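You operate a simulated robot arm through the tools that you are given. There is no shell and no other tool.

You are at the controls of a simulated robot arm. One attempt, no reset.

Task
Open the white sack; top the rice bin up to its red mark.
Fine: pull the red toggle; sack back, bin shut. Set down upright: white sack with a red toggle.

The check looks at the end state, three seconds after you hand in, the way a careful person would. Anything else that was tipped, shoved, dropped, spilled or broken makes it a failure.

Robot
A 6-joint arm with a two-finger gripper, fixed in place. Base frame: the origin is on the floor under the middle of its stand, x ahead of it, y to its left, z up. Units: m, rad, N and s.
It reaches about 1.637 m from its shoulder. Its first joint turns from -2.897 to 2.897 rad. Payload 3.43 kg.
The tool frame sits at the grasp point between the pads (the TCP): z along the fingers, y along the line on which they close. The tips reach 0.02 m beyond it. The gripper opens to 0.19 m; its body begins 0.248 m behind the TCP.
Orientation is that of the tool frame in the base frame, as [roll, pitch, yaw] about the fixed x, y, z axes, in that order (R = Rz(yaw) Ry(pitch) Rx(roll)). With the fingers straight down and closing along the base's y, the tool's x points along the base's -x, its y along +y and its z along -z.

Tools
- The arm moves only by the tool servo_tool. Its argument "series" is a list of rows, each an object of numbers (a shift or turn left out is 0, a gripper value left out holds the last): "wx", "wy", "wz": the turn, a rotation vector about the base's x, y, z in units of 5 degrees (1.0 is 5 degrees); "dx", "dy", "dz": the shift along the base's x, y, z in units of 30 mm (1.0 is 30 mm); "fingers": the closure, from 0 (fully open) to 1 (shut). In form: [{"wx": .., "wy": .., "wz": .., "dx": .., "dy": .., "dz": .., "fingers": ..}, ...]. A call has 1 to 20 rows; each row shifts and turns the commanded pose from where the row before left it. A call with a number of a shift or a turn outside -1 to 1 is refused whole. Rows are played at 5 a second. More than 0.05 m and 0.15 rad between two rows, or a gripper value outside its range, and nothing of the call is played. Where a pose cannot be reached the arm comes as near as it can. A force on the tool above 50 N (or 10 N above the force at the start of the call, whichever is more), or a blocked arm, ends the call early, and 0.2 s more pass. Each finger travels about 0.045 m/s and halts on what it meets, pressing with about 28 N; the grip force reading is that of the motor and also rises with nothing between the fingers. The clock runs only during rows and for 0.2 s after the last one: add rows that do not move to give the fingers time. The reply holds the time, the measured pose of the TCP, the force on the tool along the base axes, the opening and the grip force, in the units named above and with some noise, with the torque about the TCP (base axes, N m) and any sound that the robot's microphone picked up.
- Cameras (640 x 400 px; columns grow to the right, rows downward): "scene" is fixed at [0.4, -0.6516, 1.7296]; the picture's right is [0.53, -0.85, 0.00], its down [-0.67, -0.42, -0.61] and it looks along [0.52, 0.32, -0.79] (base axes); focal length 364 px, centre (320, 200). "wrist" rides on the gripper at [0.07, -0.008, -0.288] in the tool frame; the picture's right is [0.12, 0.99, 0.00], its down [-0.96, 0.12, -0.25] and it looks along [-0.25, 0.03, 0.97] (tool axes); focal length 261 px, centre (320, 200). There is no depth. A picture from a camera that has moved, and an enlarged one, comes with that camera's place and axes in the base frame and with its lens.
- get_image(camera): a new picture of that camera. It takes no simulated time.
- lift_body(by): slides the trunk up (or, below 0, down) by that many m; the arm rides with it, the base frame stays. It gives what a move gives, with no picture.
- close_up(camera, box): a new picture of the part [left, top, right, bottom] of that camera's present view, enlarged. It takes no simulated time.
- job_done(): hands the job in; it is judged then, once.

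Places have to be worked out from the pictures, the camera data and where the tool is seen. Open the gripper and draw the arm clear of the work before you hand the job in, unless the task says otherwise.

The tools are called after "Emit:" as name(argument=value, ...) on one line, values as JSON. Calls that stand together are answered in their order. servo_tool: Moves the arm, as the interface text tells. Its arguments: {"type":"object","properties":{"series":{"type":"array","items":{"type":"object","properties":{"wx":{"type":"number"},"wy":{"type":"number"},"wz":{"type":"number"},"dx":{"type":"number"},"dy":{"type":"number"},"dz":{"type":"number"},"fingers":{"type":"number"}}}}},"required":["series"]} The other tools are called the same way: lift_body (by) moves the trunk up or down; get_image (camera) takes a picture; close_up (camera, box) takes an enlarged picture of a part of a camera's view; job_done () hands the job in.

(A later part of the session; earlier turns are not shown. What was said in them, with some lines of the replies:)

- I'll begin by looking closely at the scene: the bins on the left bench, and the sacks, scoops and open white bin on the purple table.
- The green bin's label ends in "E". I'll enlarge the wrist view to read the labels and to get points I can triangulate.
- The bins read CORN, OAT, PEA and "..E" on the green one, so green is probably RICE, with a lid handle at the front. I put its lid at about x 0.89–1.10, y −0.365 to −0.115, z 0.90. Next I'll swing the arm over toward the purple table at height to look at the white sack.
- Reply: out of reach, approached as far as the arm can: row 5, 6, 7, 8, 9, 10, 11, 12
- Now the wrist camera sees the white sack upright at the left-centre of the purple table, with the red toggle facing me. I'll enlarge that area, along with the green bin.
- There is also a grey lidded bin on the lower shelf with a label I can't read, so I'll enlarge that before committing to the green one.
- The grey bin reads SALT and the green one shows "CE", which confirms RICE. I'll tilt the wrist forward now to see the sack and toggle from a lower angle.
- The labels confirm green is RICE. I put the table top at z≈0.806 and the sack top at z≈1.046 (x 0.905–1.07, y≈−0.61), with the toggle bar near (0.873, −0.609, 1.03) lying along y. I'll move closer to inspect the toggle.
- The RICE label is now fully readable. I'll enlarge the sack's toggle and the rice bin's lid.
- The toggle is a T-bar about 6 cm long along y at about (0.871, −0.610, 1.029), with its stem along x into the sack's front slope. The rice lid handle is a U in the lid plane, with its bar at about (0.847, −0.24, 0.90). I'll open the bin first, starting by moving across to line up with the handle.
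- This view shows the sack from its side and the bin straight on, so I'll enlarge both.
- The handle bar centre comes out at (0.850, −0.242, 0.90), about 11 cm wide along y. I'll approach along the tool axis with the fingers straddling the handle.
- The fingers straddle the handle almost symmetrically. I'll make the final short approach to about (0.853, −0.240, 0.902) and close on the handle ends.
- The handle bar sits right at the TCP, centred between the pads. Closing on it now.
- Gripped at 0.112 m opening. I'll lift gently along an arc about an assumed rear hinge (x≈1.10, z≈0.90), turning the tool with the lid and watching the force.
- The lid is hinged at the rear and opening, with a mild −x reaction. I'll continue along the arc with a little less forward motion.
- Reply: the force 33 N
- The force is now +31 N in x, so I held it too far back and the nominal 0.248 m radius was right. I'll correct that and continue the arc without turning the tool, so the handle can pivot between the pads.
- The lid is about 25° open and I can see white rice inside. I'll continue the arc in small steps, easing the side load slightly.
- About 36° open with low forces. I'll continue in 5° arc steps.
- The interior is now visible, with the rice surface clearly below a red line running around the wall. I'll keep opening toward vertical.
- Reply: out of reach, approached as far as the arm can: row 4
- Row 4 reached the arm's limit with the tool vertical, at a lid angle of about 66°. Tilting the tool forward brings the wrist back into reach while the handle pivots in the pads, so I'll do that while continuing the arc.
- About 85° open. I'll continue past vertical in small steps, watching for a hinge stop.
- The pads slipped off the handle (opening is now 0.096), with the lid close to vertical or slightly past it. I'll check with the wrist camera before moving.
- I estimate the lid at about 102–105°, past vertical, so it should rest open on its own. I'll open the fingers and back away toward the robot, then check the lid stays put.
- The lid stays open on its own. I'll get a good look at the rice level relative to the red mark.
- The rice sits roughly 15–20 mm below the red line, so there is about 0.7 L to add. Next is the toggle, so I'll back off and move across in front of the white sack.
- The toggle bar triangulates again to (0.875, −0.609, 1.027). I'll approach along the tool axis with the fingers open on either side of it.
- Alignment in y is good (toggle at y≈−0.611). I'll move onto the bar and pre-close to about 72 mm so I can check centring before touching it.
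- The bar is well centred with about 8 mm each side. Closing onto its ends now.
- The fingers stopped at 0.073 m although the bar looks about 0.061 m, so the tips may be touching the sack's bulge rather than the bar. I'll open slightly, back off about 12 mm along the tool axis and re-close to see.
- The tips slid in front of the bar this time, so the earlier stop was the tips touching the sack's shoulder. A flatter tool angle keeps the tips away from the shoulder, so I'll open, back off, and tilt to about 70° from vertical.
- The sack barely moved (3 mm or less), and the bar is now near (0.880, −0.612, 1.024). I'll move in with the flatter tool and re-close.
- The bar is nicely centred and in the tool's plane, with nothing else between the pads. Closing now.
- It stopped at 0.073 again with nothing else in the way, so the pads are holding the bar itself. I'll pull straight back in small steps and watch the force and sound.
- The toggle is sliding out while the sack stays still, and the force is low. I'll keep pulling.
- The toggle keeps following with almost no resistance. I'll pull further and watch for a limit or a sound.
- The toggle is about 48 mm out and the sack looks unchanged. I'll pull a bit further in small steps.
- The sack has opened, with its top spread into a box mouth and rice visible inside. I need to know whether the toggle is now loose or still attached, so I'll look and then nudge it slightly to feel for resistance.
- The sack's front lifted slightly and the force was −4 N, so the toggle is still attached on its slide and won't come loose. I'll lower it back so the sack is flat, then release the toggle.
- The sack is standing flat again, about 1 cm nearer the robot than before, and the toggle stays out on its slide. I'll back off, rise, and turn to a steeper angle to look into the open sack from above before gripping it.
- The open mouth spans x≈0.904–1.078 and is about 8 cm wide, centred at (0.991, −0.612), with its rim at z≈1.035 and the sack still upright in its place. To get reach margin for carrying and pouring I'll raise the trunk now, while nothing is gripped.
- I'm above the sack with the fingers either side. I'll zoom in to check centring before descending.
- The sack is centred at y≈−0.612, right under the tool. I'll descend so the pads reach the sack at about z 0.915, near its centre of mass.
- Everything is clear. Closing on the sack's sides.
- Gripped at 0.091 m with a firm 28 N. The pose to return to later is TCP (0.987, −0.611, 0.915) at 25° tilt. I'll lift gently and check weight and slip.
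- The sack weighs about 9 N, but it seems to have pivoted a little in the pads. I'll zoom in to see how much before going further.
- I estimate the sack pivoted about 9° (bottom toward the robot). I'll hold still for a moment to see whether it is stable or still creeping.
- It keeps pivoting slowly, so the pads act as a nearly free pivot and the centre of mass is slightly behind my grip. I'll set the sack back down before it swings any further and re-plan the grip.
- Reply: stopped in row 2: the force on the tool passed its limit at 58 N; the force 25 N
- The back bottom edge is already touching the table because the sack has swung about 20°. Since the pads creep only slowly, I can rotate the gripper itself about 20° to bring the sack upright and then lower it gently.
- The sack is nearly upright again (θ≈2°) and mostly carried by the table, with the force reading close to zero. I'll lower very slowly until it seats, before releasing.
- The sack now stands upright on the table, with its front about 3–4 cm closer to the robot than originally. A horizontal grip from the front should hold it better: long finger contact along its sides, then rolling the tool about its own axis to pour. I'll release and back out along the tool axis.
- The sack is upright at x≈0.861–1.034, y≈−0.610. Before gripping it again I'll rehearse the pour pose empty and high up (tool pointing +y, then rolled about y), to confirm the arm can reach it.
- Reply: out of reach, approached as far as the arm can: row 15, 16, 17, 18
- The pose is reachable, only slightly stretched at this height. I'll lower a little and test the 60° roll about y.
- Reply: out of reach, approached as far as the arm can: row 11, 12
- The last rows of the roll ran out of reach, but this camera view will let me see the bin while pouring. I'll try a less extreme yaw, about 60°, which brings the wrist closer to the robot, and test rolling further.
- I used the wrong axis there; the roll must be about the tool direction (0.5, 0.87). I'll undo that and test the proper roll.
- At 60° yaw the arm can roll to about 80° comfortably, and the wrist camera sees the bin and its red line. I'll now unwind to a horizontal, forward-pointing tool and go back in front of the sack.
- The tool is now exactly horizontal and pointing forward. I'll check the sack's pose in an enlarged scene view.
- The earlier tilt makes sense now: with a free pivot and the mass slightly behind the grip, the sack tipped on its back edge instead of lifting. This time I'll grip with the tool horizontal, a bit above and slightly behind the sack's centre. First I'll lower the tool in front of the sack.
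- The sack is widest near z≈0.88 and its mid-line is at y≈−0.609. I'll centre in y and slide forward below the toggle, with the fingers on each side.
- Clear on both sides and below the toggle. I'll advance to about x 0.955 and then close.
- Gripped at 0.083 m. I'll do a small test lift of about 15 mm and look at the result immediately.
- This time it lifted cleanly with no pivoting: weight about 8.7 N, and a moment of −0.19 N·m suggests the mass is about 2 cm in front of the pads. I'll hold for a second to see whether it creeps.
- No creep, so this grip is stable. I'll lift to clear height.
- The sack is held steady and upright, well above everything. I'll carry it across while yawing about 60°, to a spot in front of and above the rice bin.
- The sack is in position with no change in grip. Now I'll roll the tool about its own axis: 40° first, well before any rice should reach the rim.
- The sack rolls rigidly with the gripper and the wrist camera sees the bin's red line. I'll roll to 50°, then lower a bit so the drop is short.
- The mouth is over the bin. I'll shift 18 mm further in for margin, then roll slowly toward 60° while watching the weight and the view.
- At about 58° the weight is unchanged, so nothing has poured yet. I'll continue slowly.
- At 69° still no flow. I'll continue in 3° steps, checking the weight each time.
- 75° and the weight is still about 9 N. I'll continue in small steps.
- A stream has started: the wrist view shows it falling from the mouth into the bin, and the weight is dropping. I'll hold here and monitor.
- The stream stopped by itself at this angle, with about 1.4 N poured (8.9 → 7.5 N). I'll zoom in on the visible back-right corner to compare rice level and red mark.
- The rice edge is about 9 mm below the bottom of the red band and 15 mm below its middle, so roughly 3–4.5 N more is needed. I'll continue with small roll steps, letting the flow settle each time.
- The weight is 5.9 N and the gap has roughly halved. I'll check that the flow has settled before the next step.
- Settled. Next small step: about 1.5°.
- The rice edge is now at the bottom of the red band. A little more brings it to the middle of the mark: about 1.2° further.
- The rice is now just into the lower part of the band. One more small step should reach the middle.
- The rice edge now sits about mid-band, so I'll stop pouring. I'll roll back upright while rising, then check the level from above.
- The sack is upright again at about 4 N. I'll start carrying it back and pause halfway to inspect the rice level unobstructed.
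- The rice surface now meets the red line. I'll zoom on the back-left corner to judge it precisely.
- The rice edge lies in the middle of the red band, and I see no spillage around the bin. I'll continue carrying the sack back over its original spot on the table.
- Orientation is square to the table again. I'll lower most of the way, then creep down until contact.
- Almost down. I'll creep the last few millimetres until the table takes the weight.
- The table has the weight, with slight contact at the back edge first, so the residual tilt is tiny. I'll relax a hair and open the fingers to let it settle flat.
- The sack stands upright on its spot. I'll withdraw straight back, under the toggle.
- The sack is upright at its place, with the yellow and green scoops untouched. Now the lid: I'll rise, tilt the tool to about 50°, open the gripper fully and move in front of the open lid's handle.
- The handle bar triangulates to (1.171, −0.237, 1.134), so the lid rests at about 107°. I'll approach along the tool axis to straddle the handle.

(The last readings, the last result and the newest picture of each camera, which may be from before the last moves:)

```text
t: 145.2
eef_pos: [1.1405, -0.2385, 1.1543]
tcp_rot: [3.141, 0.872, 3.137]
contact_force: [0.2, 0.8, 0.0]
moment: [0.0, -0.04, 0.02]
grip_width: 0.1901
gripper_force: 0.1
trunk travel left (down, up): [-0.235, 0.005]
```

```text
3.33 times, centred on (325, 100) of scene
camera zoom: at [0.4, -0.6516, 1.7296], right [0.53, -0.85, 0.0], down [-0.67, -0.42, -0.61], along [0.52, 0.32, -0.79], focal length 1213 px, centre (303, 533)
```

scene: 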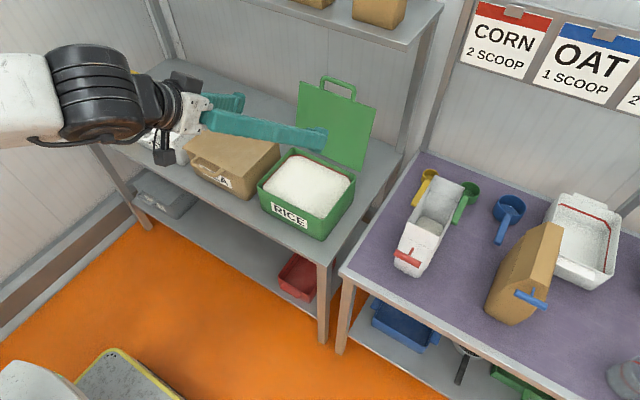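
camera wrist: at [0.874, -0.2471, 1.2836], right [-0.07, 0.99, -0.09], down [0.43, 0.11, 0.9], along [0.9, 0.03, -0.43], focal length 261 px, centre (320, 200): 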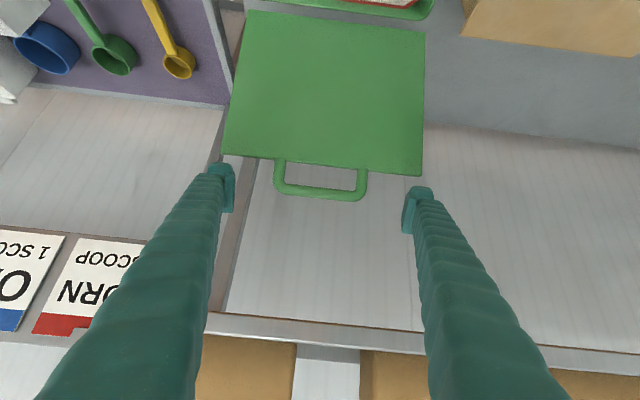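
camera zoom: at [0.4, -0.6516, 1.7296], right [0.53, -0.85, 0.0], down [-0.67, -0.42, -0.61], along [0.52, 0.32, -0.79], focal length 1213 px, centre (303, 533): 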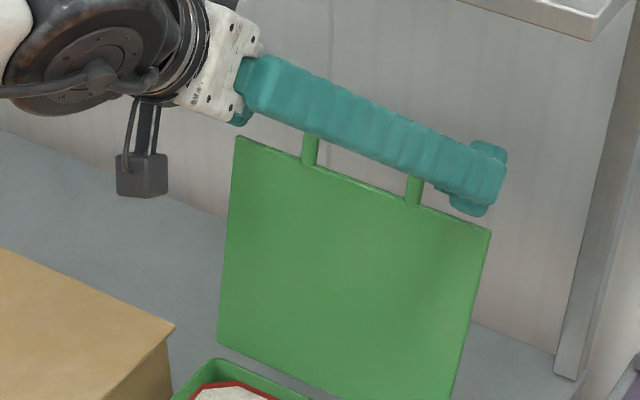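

Centred in y. Final short approach, then close on the handle.

Emit:
servo_tool(series=[{"dx": 0.36, "dz": -0.36}, {"dx": 0.36, "dz": -0.36}, {"fingers": 0.2}, {"fingers": 0.3}, {"fingers": 0.35}, {"fingers": 0.35}])

Emit:
close_up(camera="wrist", box=[240, 120, 400, 240])

Emit:
close_up(camera="scene", box=[280, 50, 390, 140])

```text
t: 146.6
eef_pos: [1.1611, -0.2375, 1.1321]
tcp_rot: [3.139, 0.872, 3.138]
contact_force: [-0.1, -0.2, -0.7]
moment: [-0.02, -0.02, -0.02]
grip_width: 0.1234
gripper_force: 0.1
trunk travel left (down, up): [-0.235, 0.005]
```

```text
3.33 times, centred on (320, 180) of wrist
camera zoom: at [0.8947, -0.2461, 1.2622], right [-0.07, 0.99, -0.09], down [0.43, 0.11, 0.9], along [0.9, 0.03, -0.43], focal length 869 px, centre (320, 267)
```

zoom: 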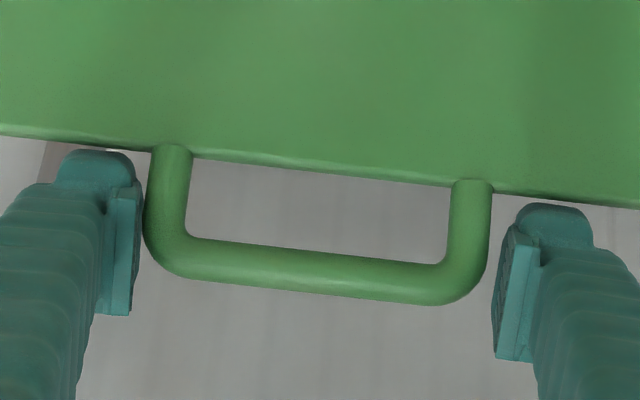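

```text
4.44 times, centred on (335, 95) of scene
camera zoom: at [0.4, -0.6516, 1.7296], right [0.53, -0.85, 0.0], down [-0.67, -0.42, -0.61], along [0.52, 0.32, -0.79], focal length 1617 px, centre (253, 667)
```

zoom: 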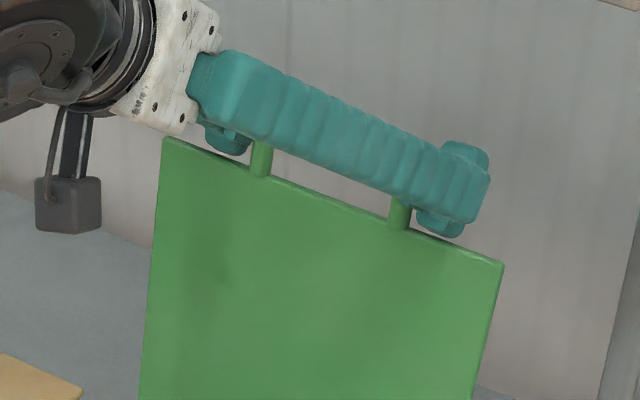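

The pads overlap the handle's posts and corners nicely. Closing.

Emit:
servo_tool(series=[{"fingers": 0.42}, {"fingers": 0.5}, {"fingers": 0.5}, {"fingers": 0.5}])

Emit:
close_up(camera="wrist", box=[240, 120, 400, 240])

```text
t: 147.6
eef_pos: [1.1601, -0.2403, 1.1324]
tcp_rot: [3.14, 0.874, 3.135]
contact_force: [-1.0, -30.2, 1.6]
moment: [-0.56, 0.33, -0.33]
grip_width: 0.1137
gripper_force: 44.2
trunk travel left (down, up): [-0.235, 0.005]
```

```text
3.33 times, centred on (320, 180) of wrist
camera zoom: at [0.8944, -0.2485, 1.2622], right [-0.07, 0.99, -0.09], down [0.43, 0.11, 0.9], along [0.9, 0.03, -0.43], focal length 869 px, centre (320, 267)
```

zoom: 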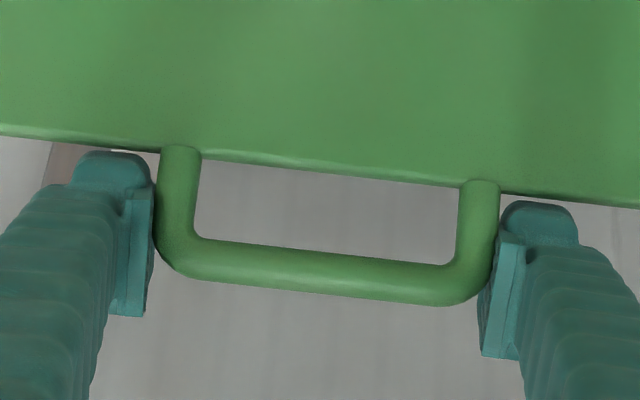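

The side force shows I'm 3 mm off-centre, so I'll shift to relieve it right away.

Emit:
servo_tool(series=[{"dy": -0.1}, {"dy": -0.05}, {}])

Emit:
get_image(camera="scene")

```text
t: 148.4
eef_pos: [1.161, -0.2393, 1.1321]
tcp_rot: [3.138, 0.875, 3.139]
contact_force: [-13.0, -7.1, 9.0]
moment: [0.45, 0.48, -0.43]
grip_width: 0.1134
gripper_force: 45.3
trunk travel left (down, up): [-0.235, 0.005]
```

```text
taken
```

scene: 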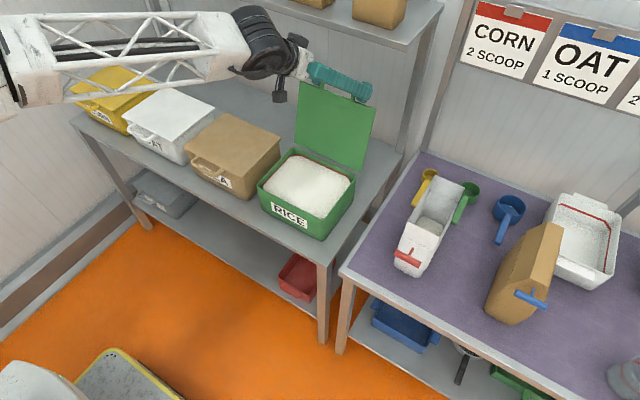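

The bin hasn't moved and the side load is now small. I'll start swinging the lid forward along its arc in small steps.

Emit:
servo_tool(series=[{"dx": -0.33, "dz": 0.08}, {"dx": -0.33, "dz": 0.07}, {"dx": -0.34, "dz": 0.05}, {}])

Emit:
close_up(camera="scene", box=[230, 50, 400, 250])

```text
t: 149.4
eef_pos: [1.1302, -0.2401, 1.138]
tcp_rot: [3.14, 0.873, 3.138]
contact_force: [2.5, 18.6, 9.4]
moment: [0.35, -0.22, 0.33]
grip_width: 0.1129
gripper_force: 45.2
trunk travel left (down, up): [-0.235, 0.005]
```

```text
2.00 times, centred on (315, 150) of scene
camera zoom: at [0.4, -0.6516, 1.7296], right [0.53, -0.85, 0.0], down [-0.67, -0.42, -0.61], along [0.52, 0.32, -0.79], focal length 728 px, centre (330, 300)
```

zoom: 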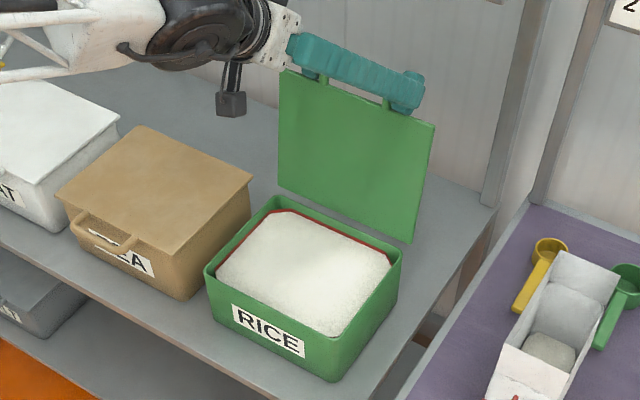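

The lid follows. I'll trim y slightly and continue past vertical.

Emit:
servo_tool(series=[{"dx": -0.36, "dz": 0.04, "dy": 0.05}, {"dx": -0.36, "dz": 0.02}, {"dx": -0.35}, {"dx": -0.35, "dz": -0.01}, {"dx": -0.35, "dz": -0.03}, {"dx": -0.34, "dz": -0.05}, {}])

Emit:
close_up(camera="scene", box=[230, 50, 400, 250])

```text
t: 151.0
eef_pos: [1.0661, -0.2412, 1.1389]
tcp_rot: [3.14, 0.874, 3.139]
contact_force: [-0.8, 15.1, 25.8]
moment: [0.22, -0.33, 0.16]
grip_width: 0.1122
gripper_force: 44.9
trunk travel left (down, up): [-0.235, 0.005]
```

```text
2.00 times, centred on (315, 150) of scene
camera zoom: at [0.4, -0.6516, 1.7296], right [0.53, -0.85, 0.0], down [-0.67, -0.42, -0.61], along [0.52, 0.32, -0.79], focal length 728 px, centre (330, 300)
```

zoom: 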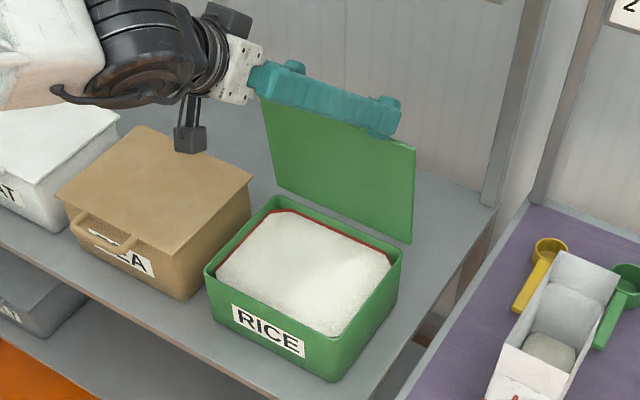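

About 82°. The upward reaction says my radius is slightly short, so I'll raise 2 mm and continue down the arc.

Emit:
servo_tool(series=[{"dz": 0.07, "dy": 0.05}, {"dx": -0.34, "dz": -0.07}, {"dx": -0.33, "dz": -0.08}, {"dx": -0.34, "dz": -0.09}, {"dx": -0.33, "dz": -0.1}, {}])

Emit:
servo_tool(series=[{"dx": -0.33, "dz": -0.12}, {"dx": -0.33, "dz": -0.13}, {"dx": -0.32, "dz": -0.15}, {"dx": -0.31, "dz": -0.16}, {}])

Emit:
close_up(camera="scene", box=[230, 50, 400, 250])

```text
t: 152.4
eef_pos: [1.0281, -0.2402, 1.13]
tcp_rot: [-3.14, 0.877, 3.139]
contact_force: [-5.1, 2.0, 31.6]
moment: [0.2, -0.75, -0.14]
grip_width: 0.1123
gripper_force: 44.5
trunk travel left (down, up): [-0.235, 0.005]
```

```text
t: 153.6
eef_pos: [0.9872, -0.2411, 1.1132]
tcp_rot: [3.14, 0.876, 3.138]
contact_force: [-17.6, -14.3, 37.9]
moment: [-0.11, -0.22, -0.8]
grip_width: 0.1125
gripper_force: 45.5
trunk travel left (down, up): [-0.235, 0.005]
```

```text
2.00 times, centred on (315, 150) of scene
camera zoom: at [0.4, -0.6516, 1.7296], right [0.53, -0.85, 0.0], down [-0.67, -0.42, -0.61], along [0.52, 0.32, -0.79], focal length 728 px, centre (330, 300)
```

zoom: 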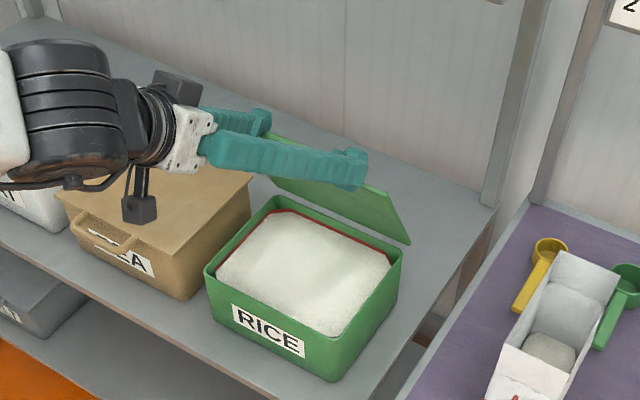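

The outward reaction is building (about 42 N), so my arc radius is about 3–4 mm too short. I'll relieve it before continuing with the corrected radius.

Emit:
servo_tool(series=[{"dx": -0.07, "dz": 0.13, "dy": -0.04}, {}])

Emit:
servo_tool(series=[{"dx": -0.31, "dz": -0.17}, {"dx": -0.3, "dz": -0.19}, {"dx": -0.29, "dz": -0.2}, {"dx": -0.29, "dz": -0.21}, {}])

```text
t: 154.2
eef_pos: [0.9853, -0.2391, 1.1141]
tcp_rot: [3.138, 0.87, 3.138]
contact_force: [-3.1, -10.2, 5.7]
moment: [-1.05, 0.02, -0.23]
grip_width: 0.1119
gripper_force: 45.3
trunk travel left (down, up): [-0.235, 0.005]
```

```text
t: 155.4
eef_pos: [0.9523, -0.2391, 1.093]
tcp_rot: [3.139, 0.873, 3.138]
contact_force: [-4.4, 4.0, 7.6]
moment: [0.13, -0.3, -0.72]
grip_width: 0.1118
gripper_force: 45.3
trunk travel left (down, up): [-0.235, 0.005]
```

Forces are low again. Continuing down the arc.

Emit:
servo_tool(series=[{"dx": -0.268, "dz": -0.23}, {"dx": -0.268, "dz": -0.23}, {"dx": -0.248, "dz": -0.252}, {"dx": -0.248, "dz": -0.252}, {}])

Emit:
servo_tool(series=[{"dx": -0.225, "dz": -0.273}, {"dx": -0.225, "dz": -0.273}, {"dx": -0.2, "dz": -0.29}, {"dx": -0.2, "dz": -0.29}, {}])

Emit:
close_up(camera="scene", box=[200, 70, 390, 250])

```text
t: 156.6
eef_pos: [0.9184, -0.2406, 1.0633]
tcp_rot: [3.139, 0.872, 3.141]
contact_force: [-5.2, 26.5, 7.3]
moment: [0.55, -0.7, 0.11]
grip_width: 0.1119
gripper_force: 44.7
trunk travel left (down, up): [-0.235, 0.005]
```

```text
t: 157.8
eef_pos: [0.8927, -0.2414, 1.0287]
tcp_rot: [3.139, 0.872, 3.141]
contact_force: [-7.1, 37.7, 8.7]
moment: [0.65, -0.92, -0.1]
grip_width: 0.1121
gripper_force: 44.9
trunk travel left (down, up): [-0.235, 0.005]
```

```text
2.22 times, centred on (295, 160) of scene
camera zoom: at [0.4, -0.6516, 1.7296], right [0.53, -0.85, 0.0], down [-0.67, -0.42, -0.61], along [0.52, 0.32, -0.79], focal length 808 px, centre (376, 289)
```

zoom: 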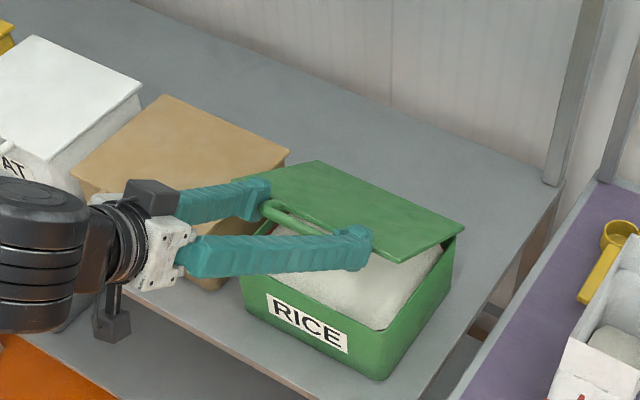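

About 31° open. Side force has grown again, so I'll centre in y and continue closing.

Emit:
servo_tool(series=[{"dy": 0.1}, {"dx": -0.173, "dz": -0.308}, {"dx": -0.173, "dz": -0.308}, {}])

Emit:
servo_tool(series=[{"dx": -0.147, "dz": -0.322}, {"dx": -0.147, "dz": -0.322}, {"dx": -0.118, "dz": -0.333}, {"dx": -0.118, "dz": -0.333}, {}])

```text
t: 158.8
eef_pos: [0.8821, -0.2397, 1.0096]
tcp_rot: [-3.141, 0.874, 3.137]
contact_force: [-3.1, 1.7, 5.9]
moment: [-0.23, -0.79, -1.18]
grip_width: 0.112
gripper_force: 45.0
trunk travel left (down, up): [-0.235, 0.005]
```

```text
t: 160.0
eef_pos: [0.8668, -0.2408, 0.9721]
tcp_rot: [3.14, 0.874, 3.136]
contact_force: [-26.5, -35.2, 11.7]
moment: [0.61, -0.99, -0.71]
grip_width: 0.1123
gripper_force: 45.1
trunk travel left (down, up): [-0.235, 0.005]
```

Emit:
servo_tool(series=[{"dy": -0.07, "dx": -0.07}, {}])

Emit:
servo_tool(series=[{"dx": -0.088, "dz": -0.342}, {"dx": -0.088, "dz": -0.342}, {"dx": -0.058, "dz": -0.348}, {}])

Emit:
close_up(camera="scene", box=[200, 90, 390, 250])

```text
t: 160.6
eef_pos: [0.8665, -0.2402, 0.9702]
tcp_rot: [3.137, 0.874, 3.139]
contact_force: [2.6, -28.5, 2.4]
moment: [-0.07, -0.89, -0.2]
grip_width: 0.112
gripper_force: 45.1
trunk travel left (down, up): [-0.235, 0.005]
```

```text
t: 161.6
eef_pos: [0.8569, -0.2397, 0.9389]
tcp_rot: [3.138, 0.873, 3.136]
contact_force: [-29.0, -12.5, 4.3]
moment: [1.13, -0.43, 0.41]
grip_width: 0.1116
gripper_force: 44.9
trunk travel left (down, up): [-0.235, 0.005]
```

```text
2.50 times, centred on (295, 170) of scene
camera zoom: at [0.4, -0.6516, 1.7296], right [0.53, -0.85, 0.0], down [-0.67, -0.42, -0.61], along [0.52, 0.32, -0.79], focal length 910 px, centre (382, 275)
```

zoom: 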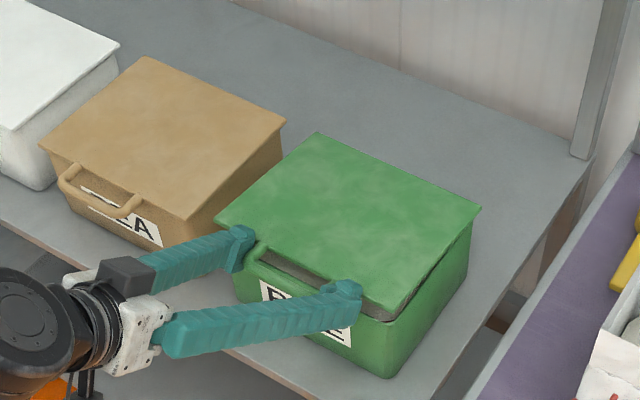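

Nearly shut, about 9°. I'll ease 2–3 mm toward the robot and finish lowering.

Emit:
servo_tool(series=[{"dx": -0.09, "dz": -0.15}, {"dx": -0.03, "dz": -0.33}, {"dx": -0.02, "dz": -0.33}, {}])

Emit:
servo_tool(series=[{"dz": -0.17}, {"dz": -0.1}, {}])

Emit:
close_up(camera="scene", box=[200, 90, 390, 250])

```text
t: 162.6
eef_pos: [0.8555, -0.2404, 0.9153]
tcp_rot: [3.141, 0.872, 3.139]
contact_force: [-11.7, -13.2, 2.6]
moment: [0.15, -0.59, 0.41]
grip_width: 0.1114
gripper_force: 45.1
trunk travel left (down, up): [-0.235, 0.005]
```

```text
t: 163.4
eef_pos: [0.8541, -0.2405, 0.9082]
tcp_rot: [3.138, 0.875, 3.137]
contact_force: [-10.8, -12.2, 17.2]
moment: [0.68, -0.61, 0.51]
grip_width: 0.1116
gripper_force: 44.8
trunk travel left (down, up): [-0.235, 0.005]
```

```text
2.50 times, centred on (295, 170) of scene
camera zoom: at [0.4, -0.6516, 1.7296], right [0.53, -0.85, 0.0], down [-0.67, -0.42, -0.61], along [0.52, 0.32, -0.79], focal length 910 px, centre (382, 275)
```

zoom: 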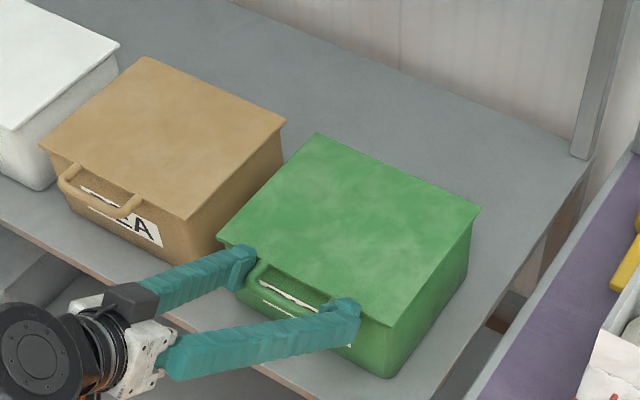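

The lid has seated, with an upward reaction of about 17 N. I'll relax, release the handle and back away.

Emit:
servo_tool(series=[{"dz": 0.04, "dy": -0.03}, {"fingers": 0.35}, {"fingers": 0.2}, {"fingers": 0.05}, {"fingers": 0.0}, {"fingers": 0.0}])

Emit:
servo_tool(series=[{"dx": -0.6, "dz": 0.5}, {"dx": -0.8, "dz": 0.7}, {"dx": -0.8, "dz": 0.7}, {"dx": -0.8, "dz": 0.7}, {"dx": -0.8, "dz": 0.7}, {"dx": -0.8, "dz": 0.7}, {"dx": -0.8, "dz": 0.7}, {"dx": -0.8, "dz": 0.7}, {}])

Emit:
get_image(camera="wrist")

Emit:
get_image(camera="scene")

```text
t: 164.8
eef_pos: [0.8557, -0.2399, 0.9083]
tcp_rot: [3.14, 0.873, 3.138]
contact_force: [-0.1, -0.2, 0.1]
moment: [-0.03, 0.0, -0.01]
grip_width: 0.19
gripper_force: 0.1
trunk travel left (down, up): [-0.235, 0.005]
```

```text
t: 166.8
eef_pos: [0.668, -0.2426, 1.0694]
tcp_rot: [3.14, 0.874, 3.138]
contact_force: [0.2, -0.3, -0.5]
moment: [0.02, 0.01, 0.02]
grip_width: 0.1903
gripper_force: 0.1
trunk travel left (down, up): [-0.235, 0.005]
```

```text
taken
camera wrist: at [0.4014, -0.2498, 1.1996], right [-0.07, 0.99, -0.09], down [0.43, 0.11, 0.9], along [0.9, 0.03, -0.43], focal length 261 px, centre (320, 200)
```

wrist: 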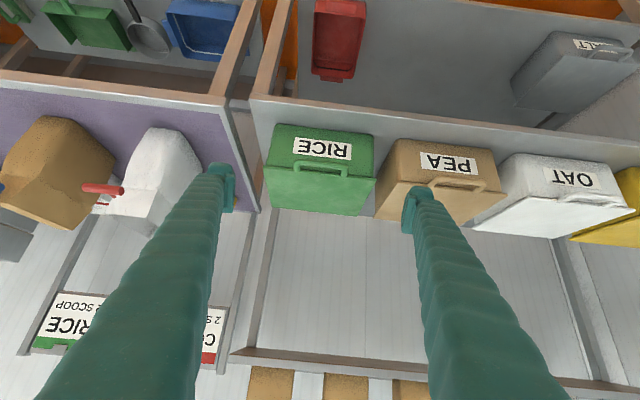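

```text
taken
```

scene: 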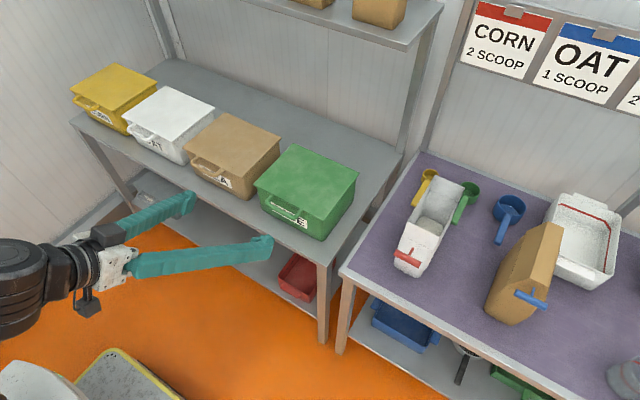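

The lid is shut and the bin sits as at the start. I'll check details: bin, sack, and any grains on the bench, table or floor.

Emit:
close_up(camera="scene", box=[230, 130, 370, 250])

Emit:
close_up(camera="scene", box=[380, 140, 640, 340])

Emit:
close_up(camera="wrist", box=[60, 100, 240, 250])

Emit:
close_up(camera="wrist", box=[240, 100, 400, 230])

```text
3.33 times, centred on (300, 190) of scene
camera zoom: at [0.4, -0.6516, 1.7296], right [0.53, -0.85, 0.0], down [-0.67, -0.42, -0.61], along [0.52, 0.32, -0.79], focal length 1213 px, centre (387, 233)
```

zoom: 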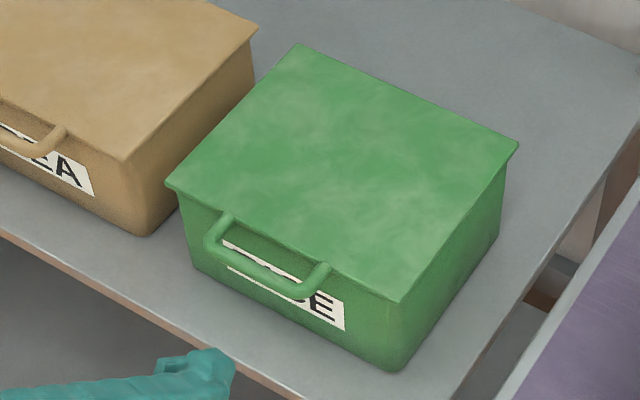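

```text
2.00 times, centred on (510, 240) of scene
camera zoom: at [0.4, -0.6516, 1.7296], right [0.53, -0.85, 0.0], down [-0.67, -0.42, -0.61], along [0.52, 0.32, -0.79], focal length 728 px, centre (-60, 120)
```

zoom: 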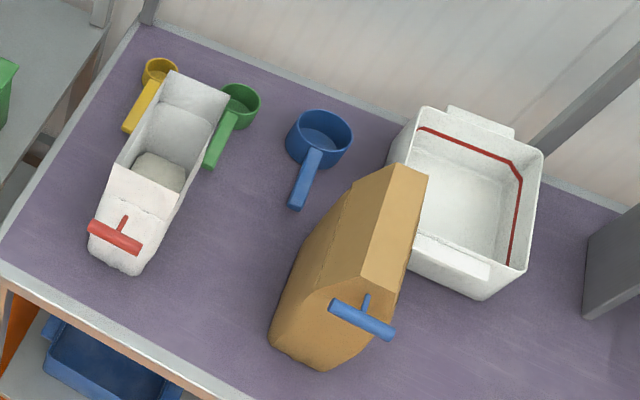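

```text
2.67 times, centred on (150, 175) of wrist
camera zoom: at [0.4014, -0.2498, 1.1996], right [-0.07, 0.99, -0.09], down [0.43, 0.11, 0.9], along [0.9, 0.03, -0.43], focal length 695 px, centre (773, 267)
```

zoom: 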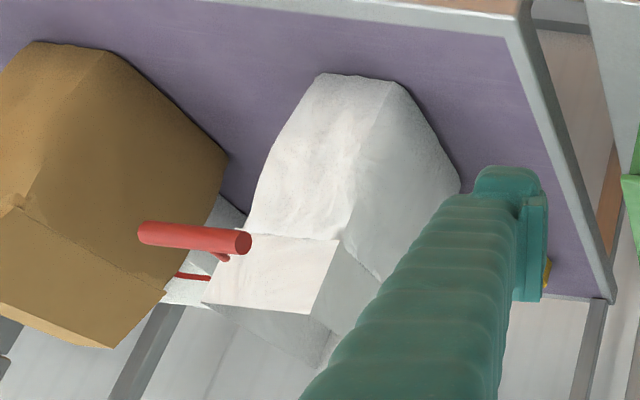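

```text
3.08 times, centred on (320, 165) of wrist
camera zoom: at [0.4014, -0.2498, 1.1996], right [-0.07, 0.99, -0.09], down [0.43, 0.11, 0.9], along [0.9, 0.03, -0.43], focal length 802 px, centre (320, 308)
```

zoom: 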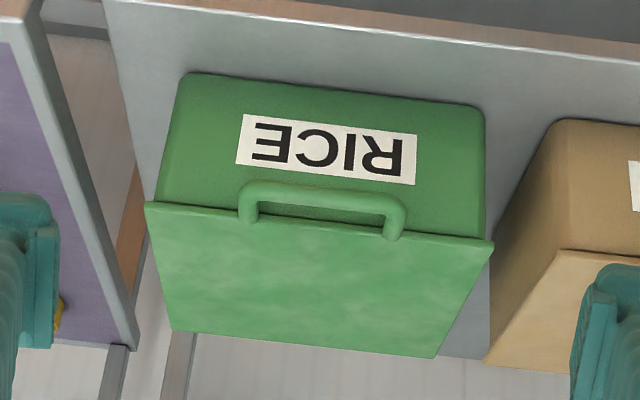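

The bin is shut and in its original place. The sack's front rim is at x≈0.905, as at the start, and it stands upright with its mouth open; the scoops and other items are undisturbed and I see no spilled grains. I'll draw the arm well clear and take a last look.

Emit:
servo_tool(series=[{"dx": -0.6, "dz": 0.8, "wy": 0.7}, {"dx": -0.6, "dz": 0.8, "wy": 0.7}, {"dx": -0.6, "dz": 0.8, "wy": 0.7}, {"dx": -0.6, "dz": 0.8, "wy": 0.7}, {"dx": -0.6, "dz": 0.8, "wy": 0.7}, {"dx": -0.6, "dz": 0.8, "wy": 0.7}, {"dx": -0.6, "dz": 0.8, "wy": 0.7}, {"wy": 0.7}, {"wy": 0.7}, {"wy": 0.7}, {}, {}, {}])

Emit:
get_image(camera="scene")

Emit:
get_image(camera="wrist")

```text
t: 169.6
eef_pos: [0.5429, -0.2406, 1.2391]
tcp_rot: [3.142, 0.261, 3.141]
contact_force: [0.7, -0.8, -0.8]
moment: [-0.01, 0.01, -0.01]
grip_width: 0.19
gripper_force: 0.1
trunk travel left (down, up): [-0.235, 0.005]
```

```text
taken
```

scene: 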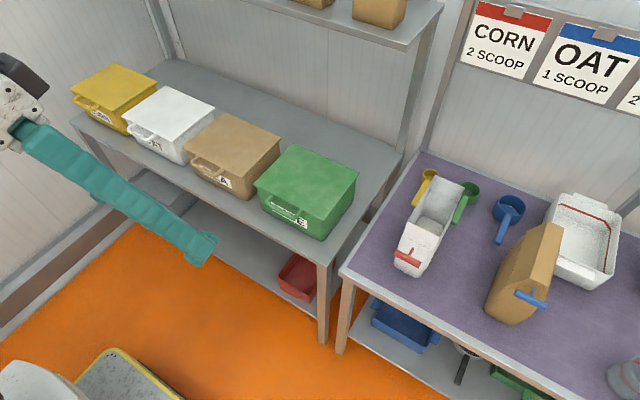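

```text
taken
camera wrist: at [0.4, -0.2488, 1.4986], right [-0.11, 0.99, -0.03], down [0.87, 0.11, 0.49], along [0.49, 0.03, -0.87], focal length 261 px, centre (320, 200)
```

wrist: 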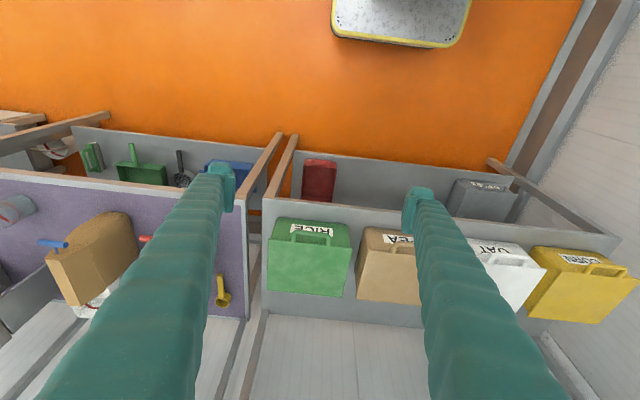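

The arm is clear and the gripper is open. One last enlarged check of the bench front, shelf and floor under the pour path for stray grains.

Emit:
close_up(camera="scene", box=[200, 170, 420, 350])

Emit:
close_up(camera="wrist", box=[230, 130, 430, 310])

```text
2.22 times, centred on (310, 260) of scene
camera zoom: at [0.4, -0.6516, 1.7296], right [0.53, -0.85, 0.0], down [-0.67, -0.42, -0.61], along [0.52, 0.32, -0.79], focal length 808 px, centre (342, 67)
```

zoom: 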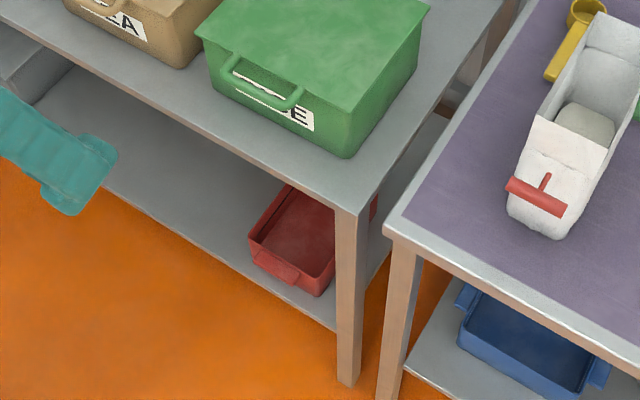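

```text
2.22 times, centred on (330, 220) of wrist
camera zoom: at [0.4, -0.2488, 1.4986], right [-0.11, 0.99, -0.03], down [0.87, 0.11, 0.49], along [0.49, 0.03, -0.87], focal length 579 px, centre (298, 156)
```

zoom: 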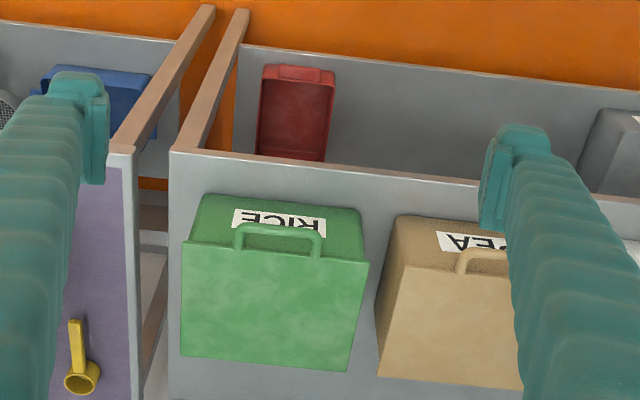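

Everything looks in order: the bench, shelf and floor are clean. The rice was filled to the red mark and the bin is shut. The sack is open with its toggle pulled and stands upright in its place, and the arm is clear. Handing in.

Emit:
job_done()

```text
The job is handed in.
```

I opened the white sack and poured rice into the bin until the level reached the middle of the red mark. I then put the sack back and shut the bin, and the job is handed in.

- **Toggle:** I pulled it out about 8 cm until the sack opened. It is still attached and stays in the pulled-out position.
- **Rice bin:** The level was checked in close-ups before I closed the lid. The bin is in its original position.
- **Sack:** It stands upright with its front edge back where it started, to within about a centimetre. Its mouth is open and it still holds some rice.
- **Handling:** My first grip let the sack tip back about 20° and slide around 4 cm on the table. I set it down without a spill and gripped it again lower from the front. While closing the lid I put up to about 40 N on its handle, but the bin did not shift.
- **Surroundings:** I saw no stray grains on the bench, shelf or floor, and the scoops and the other sack and bins look undisturbed.

The gripper is open and the arm is clear of the work.
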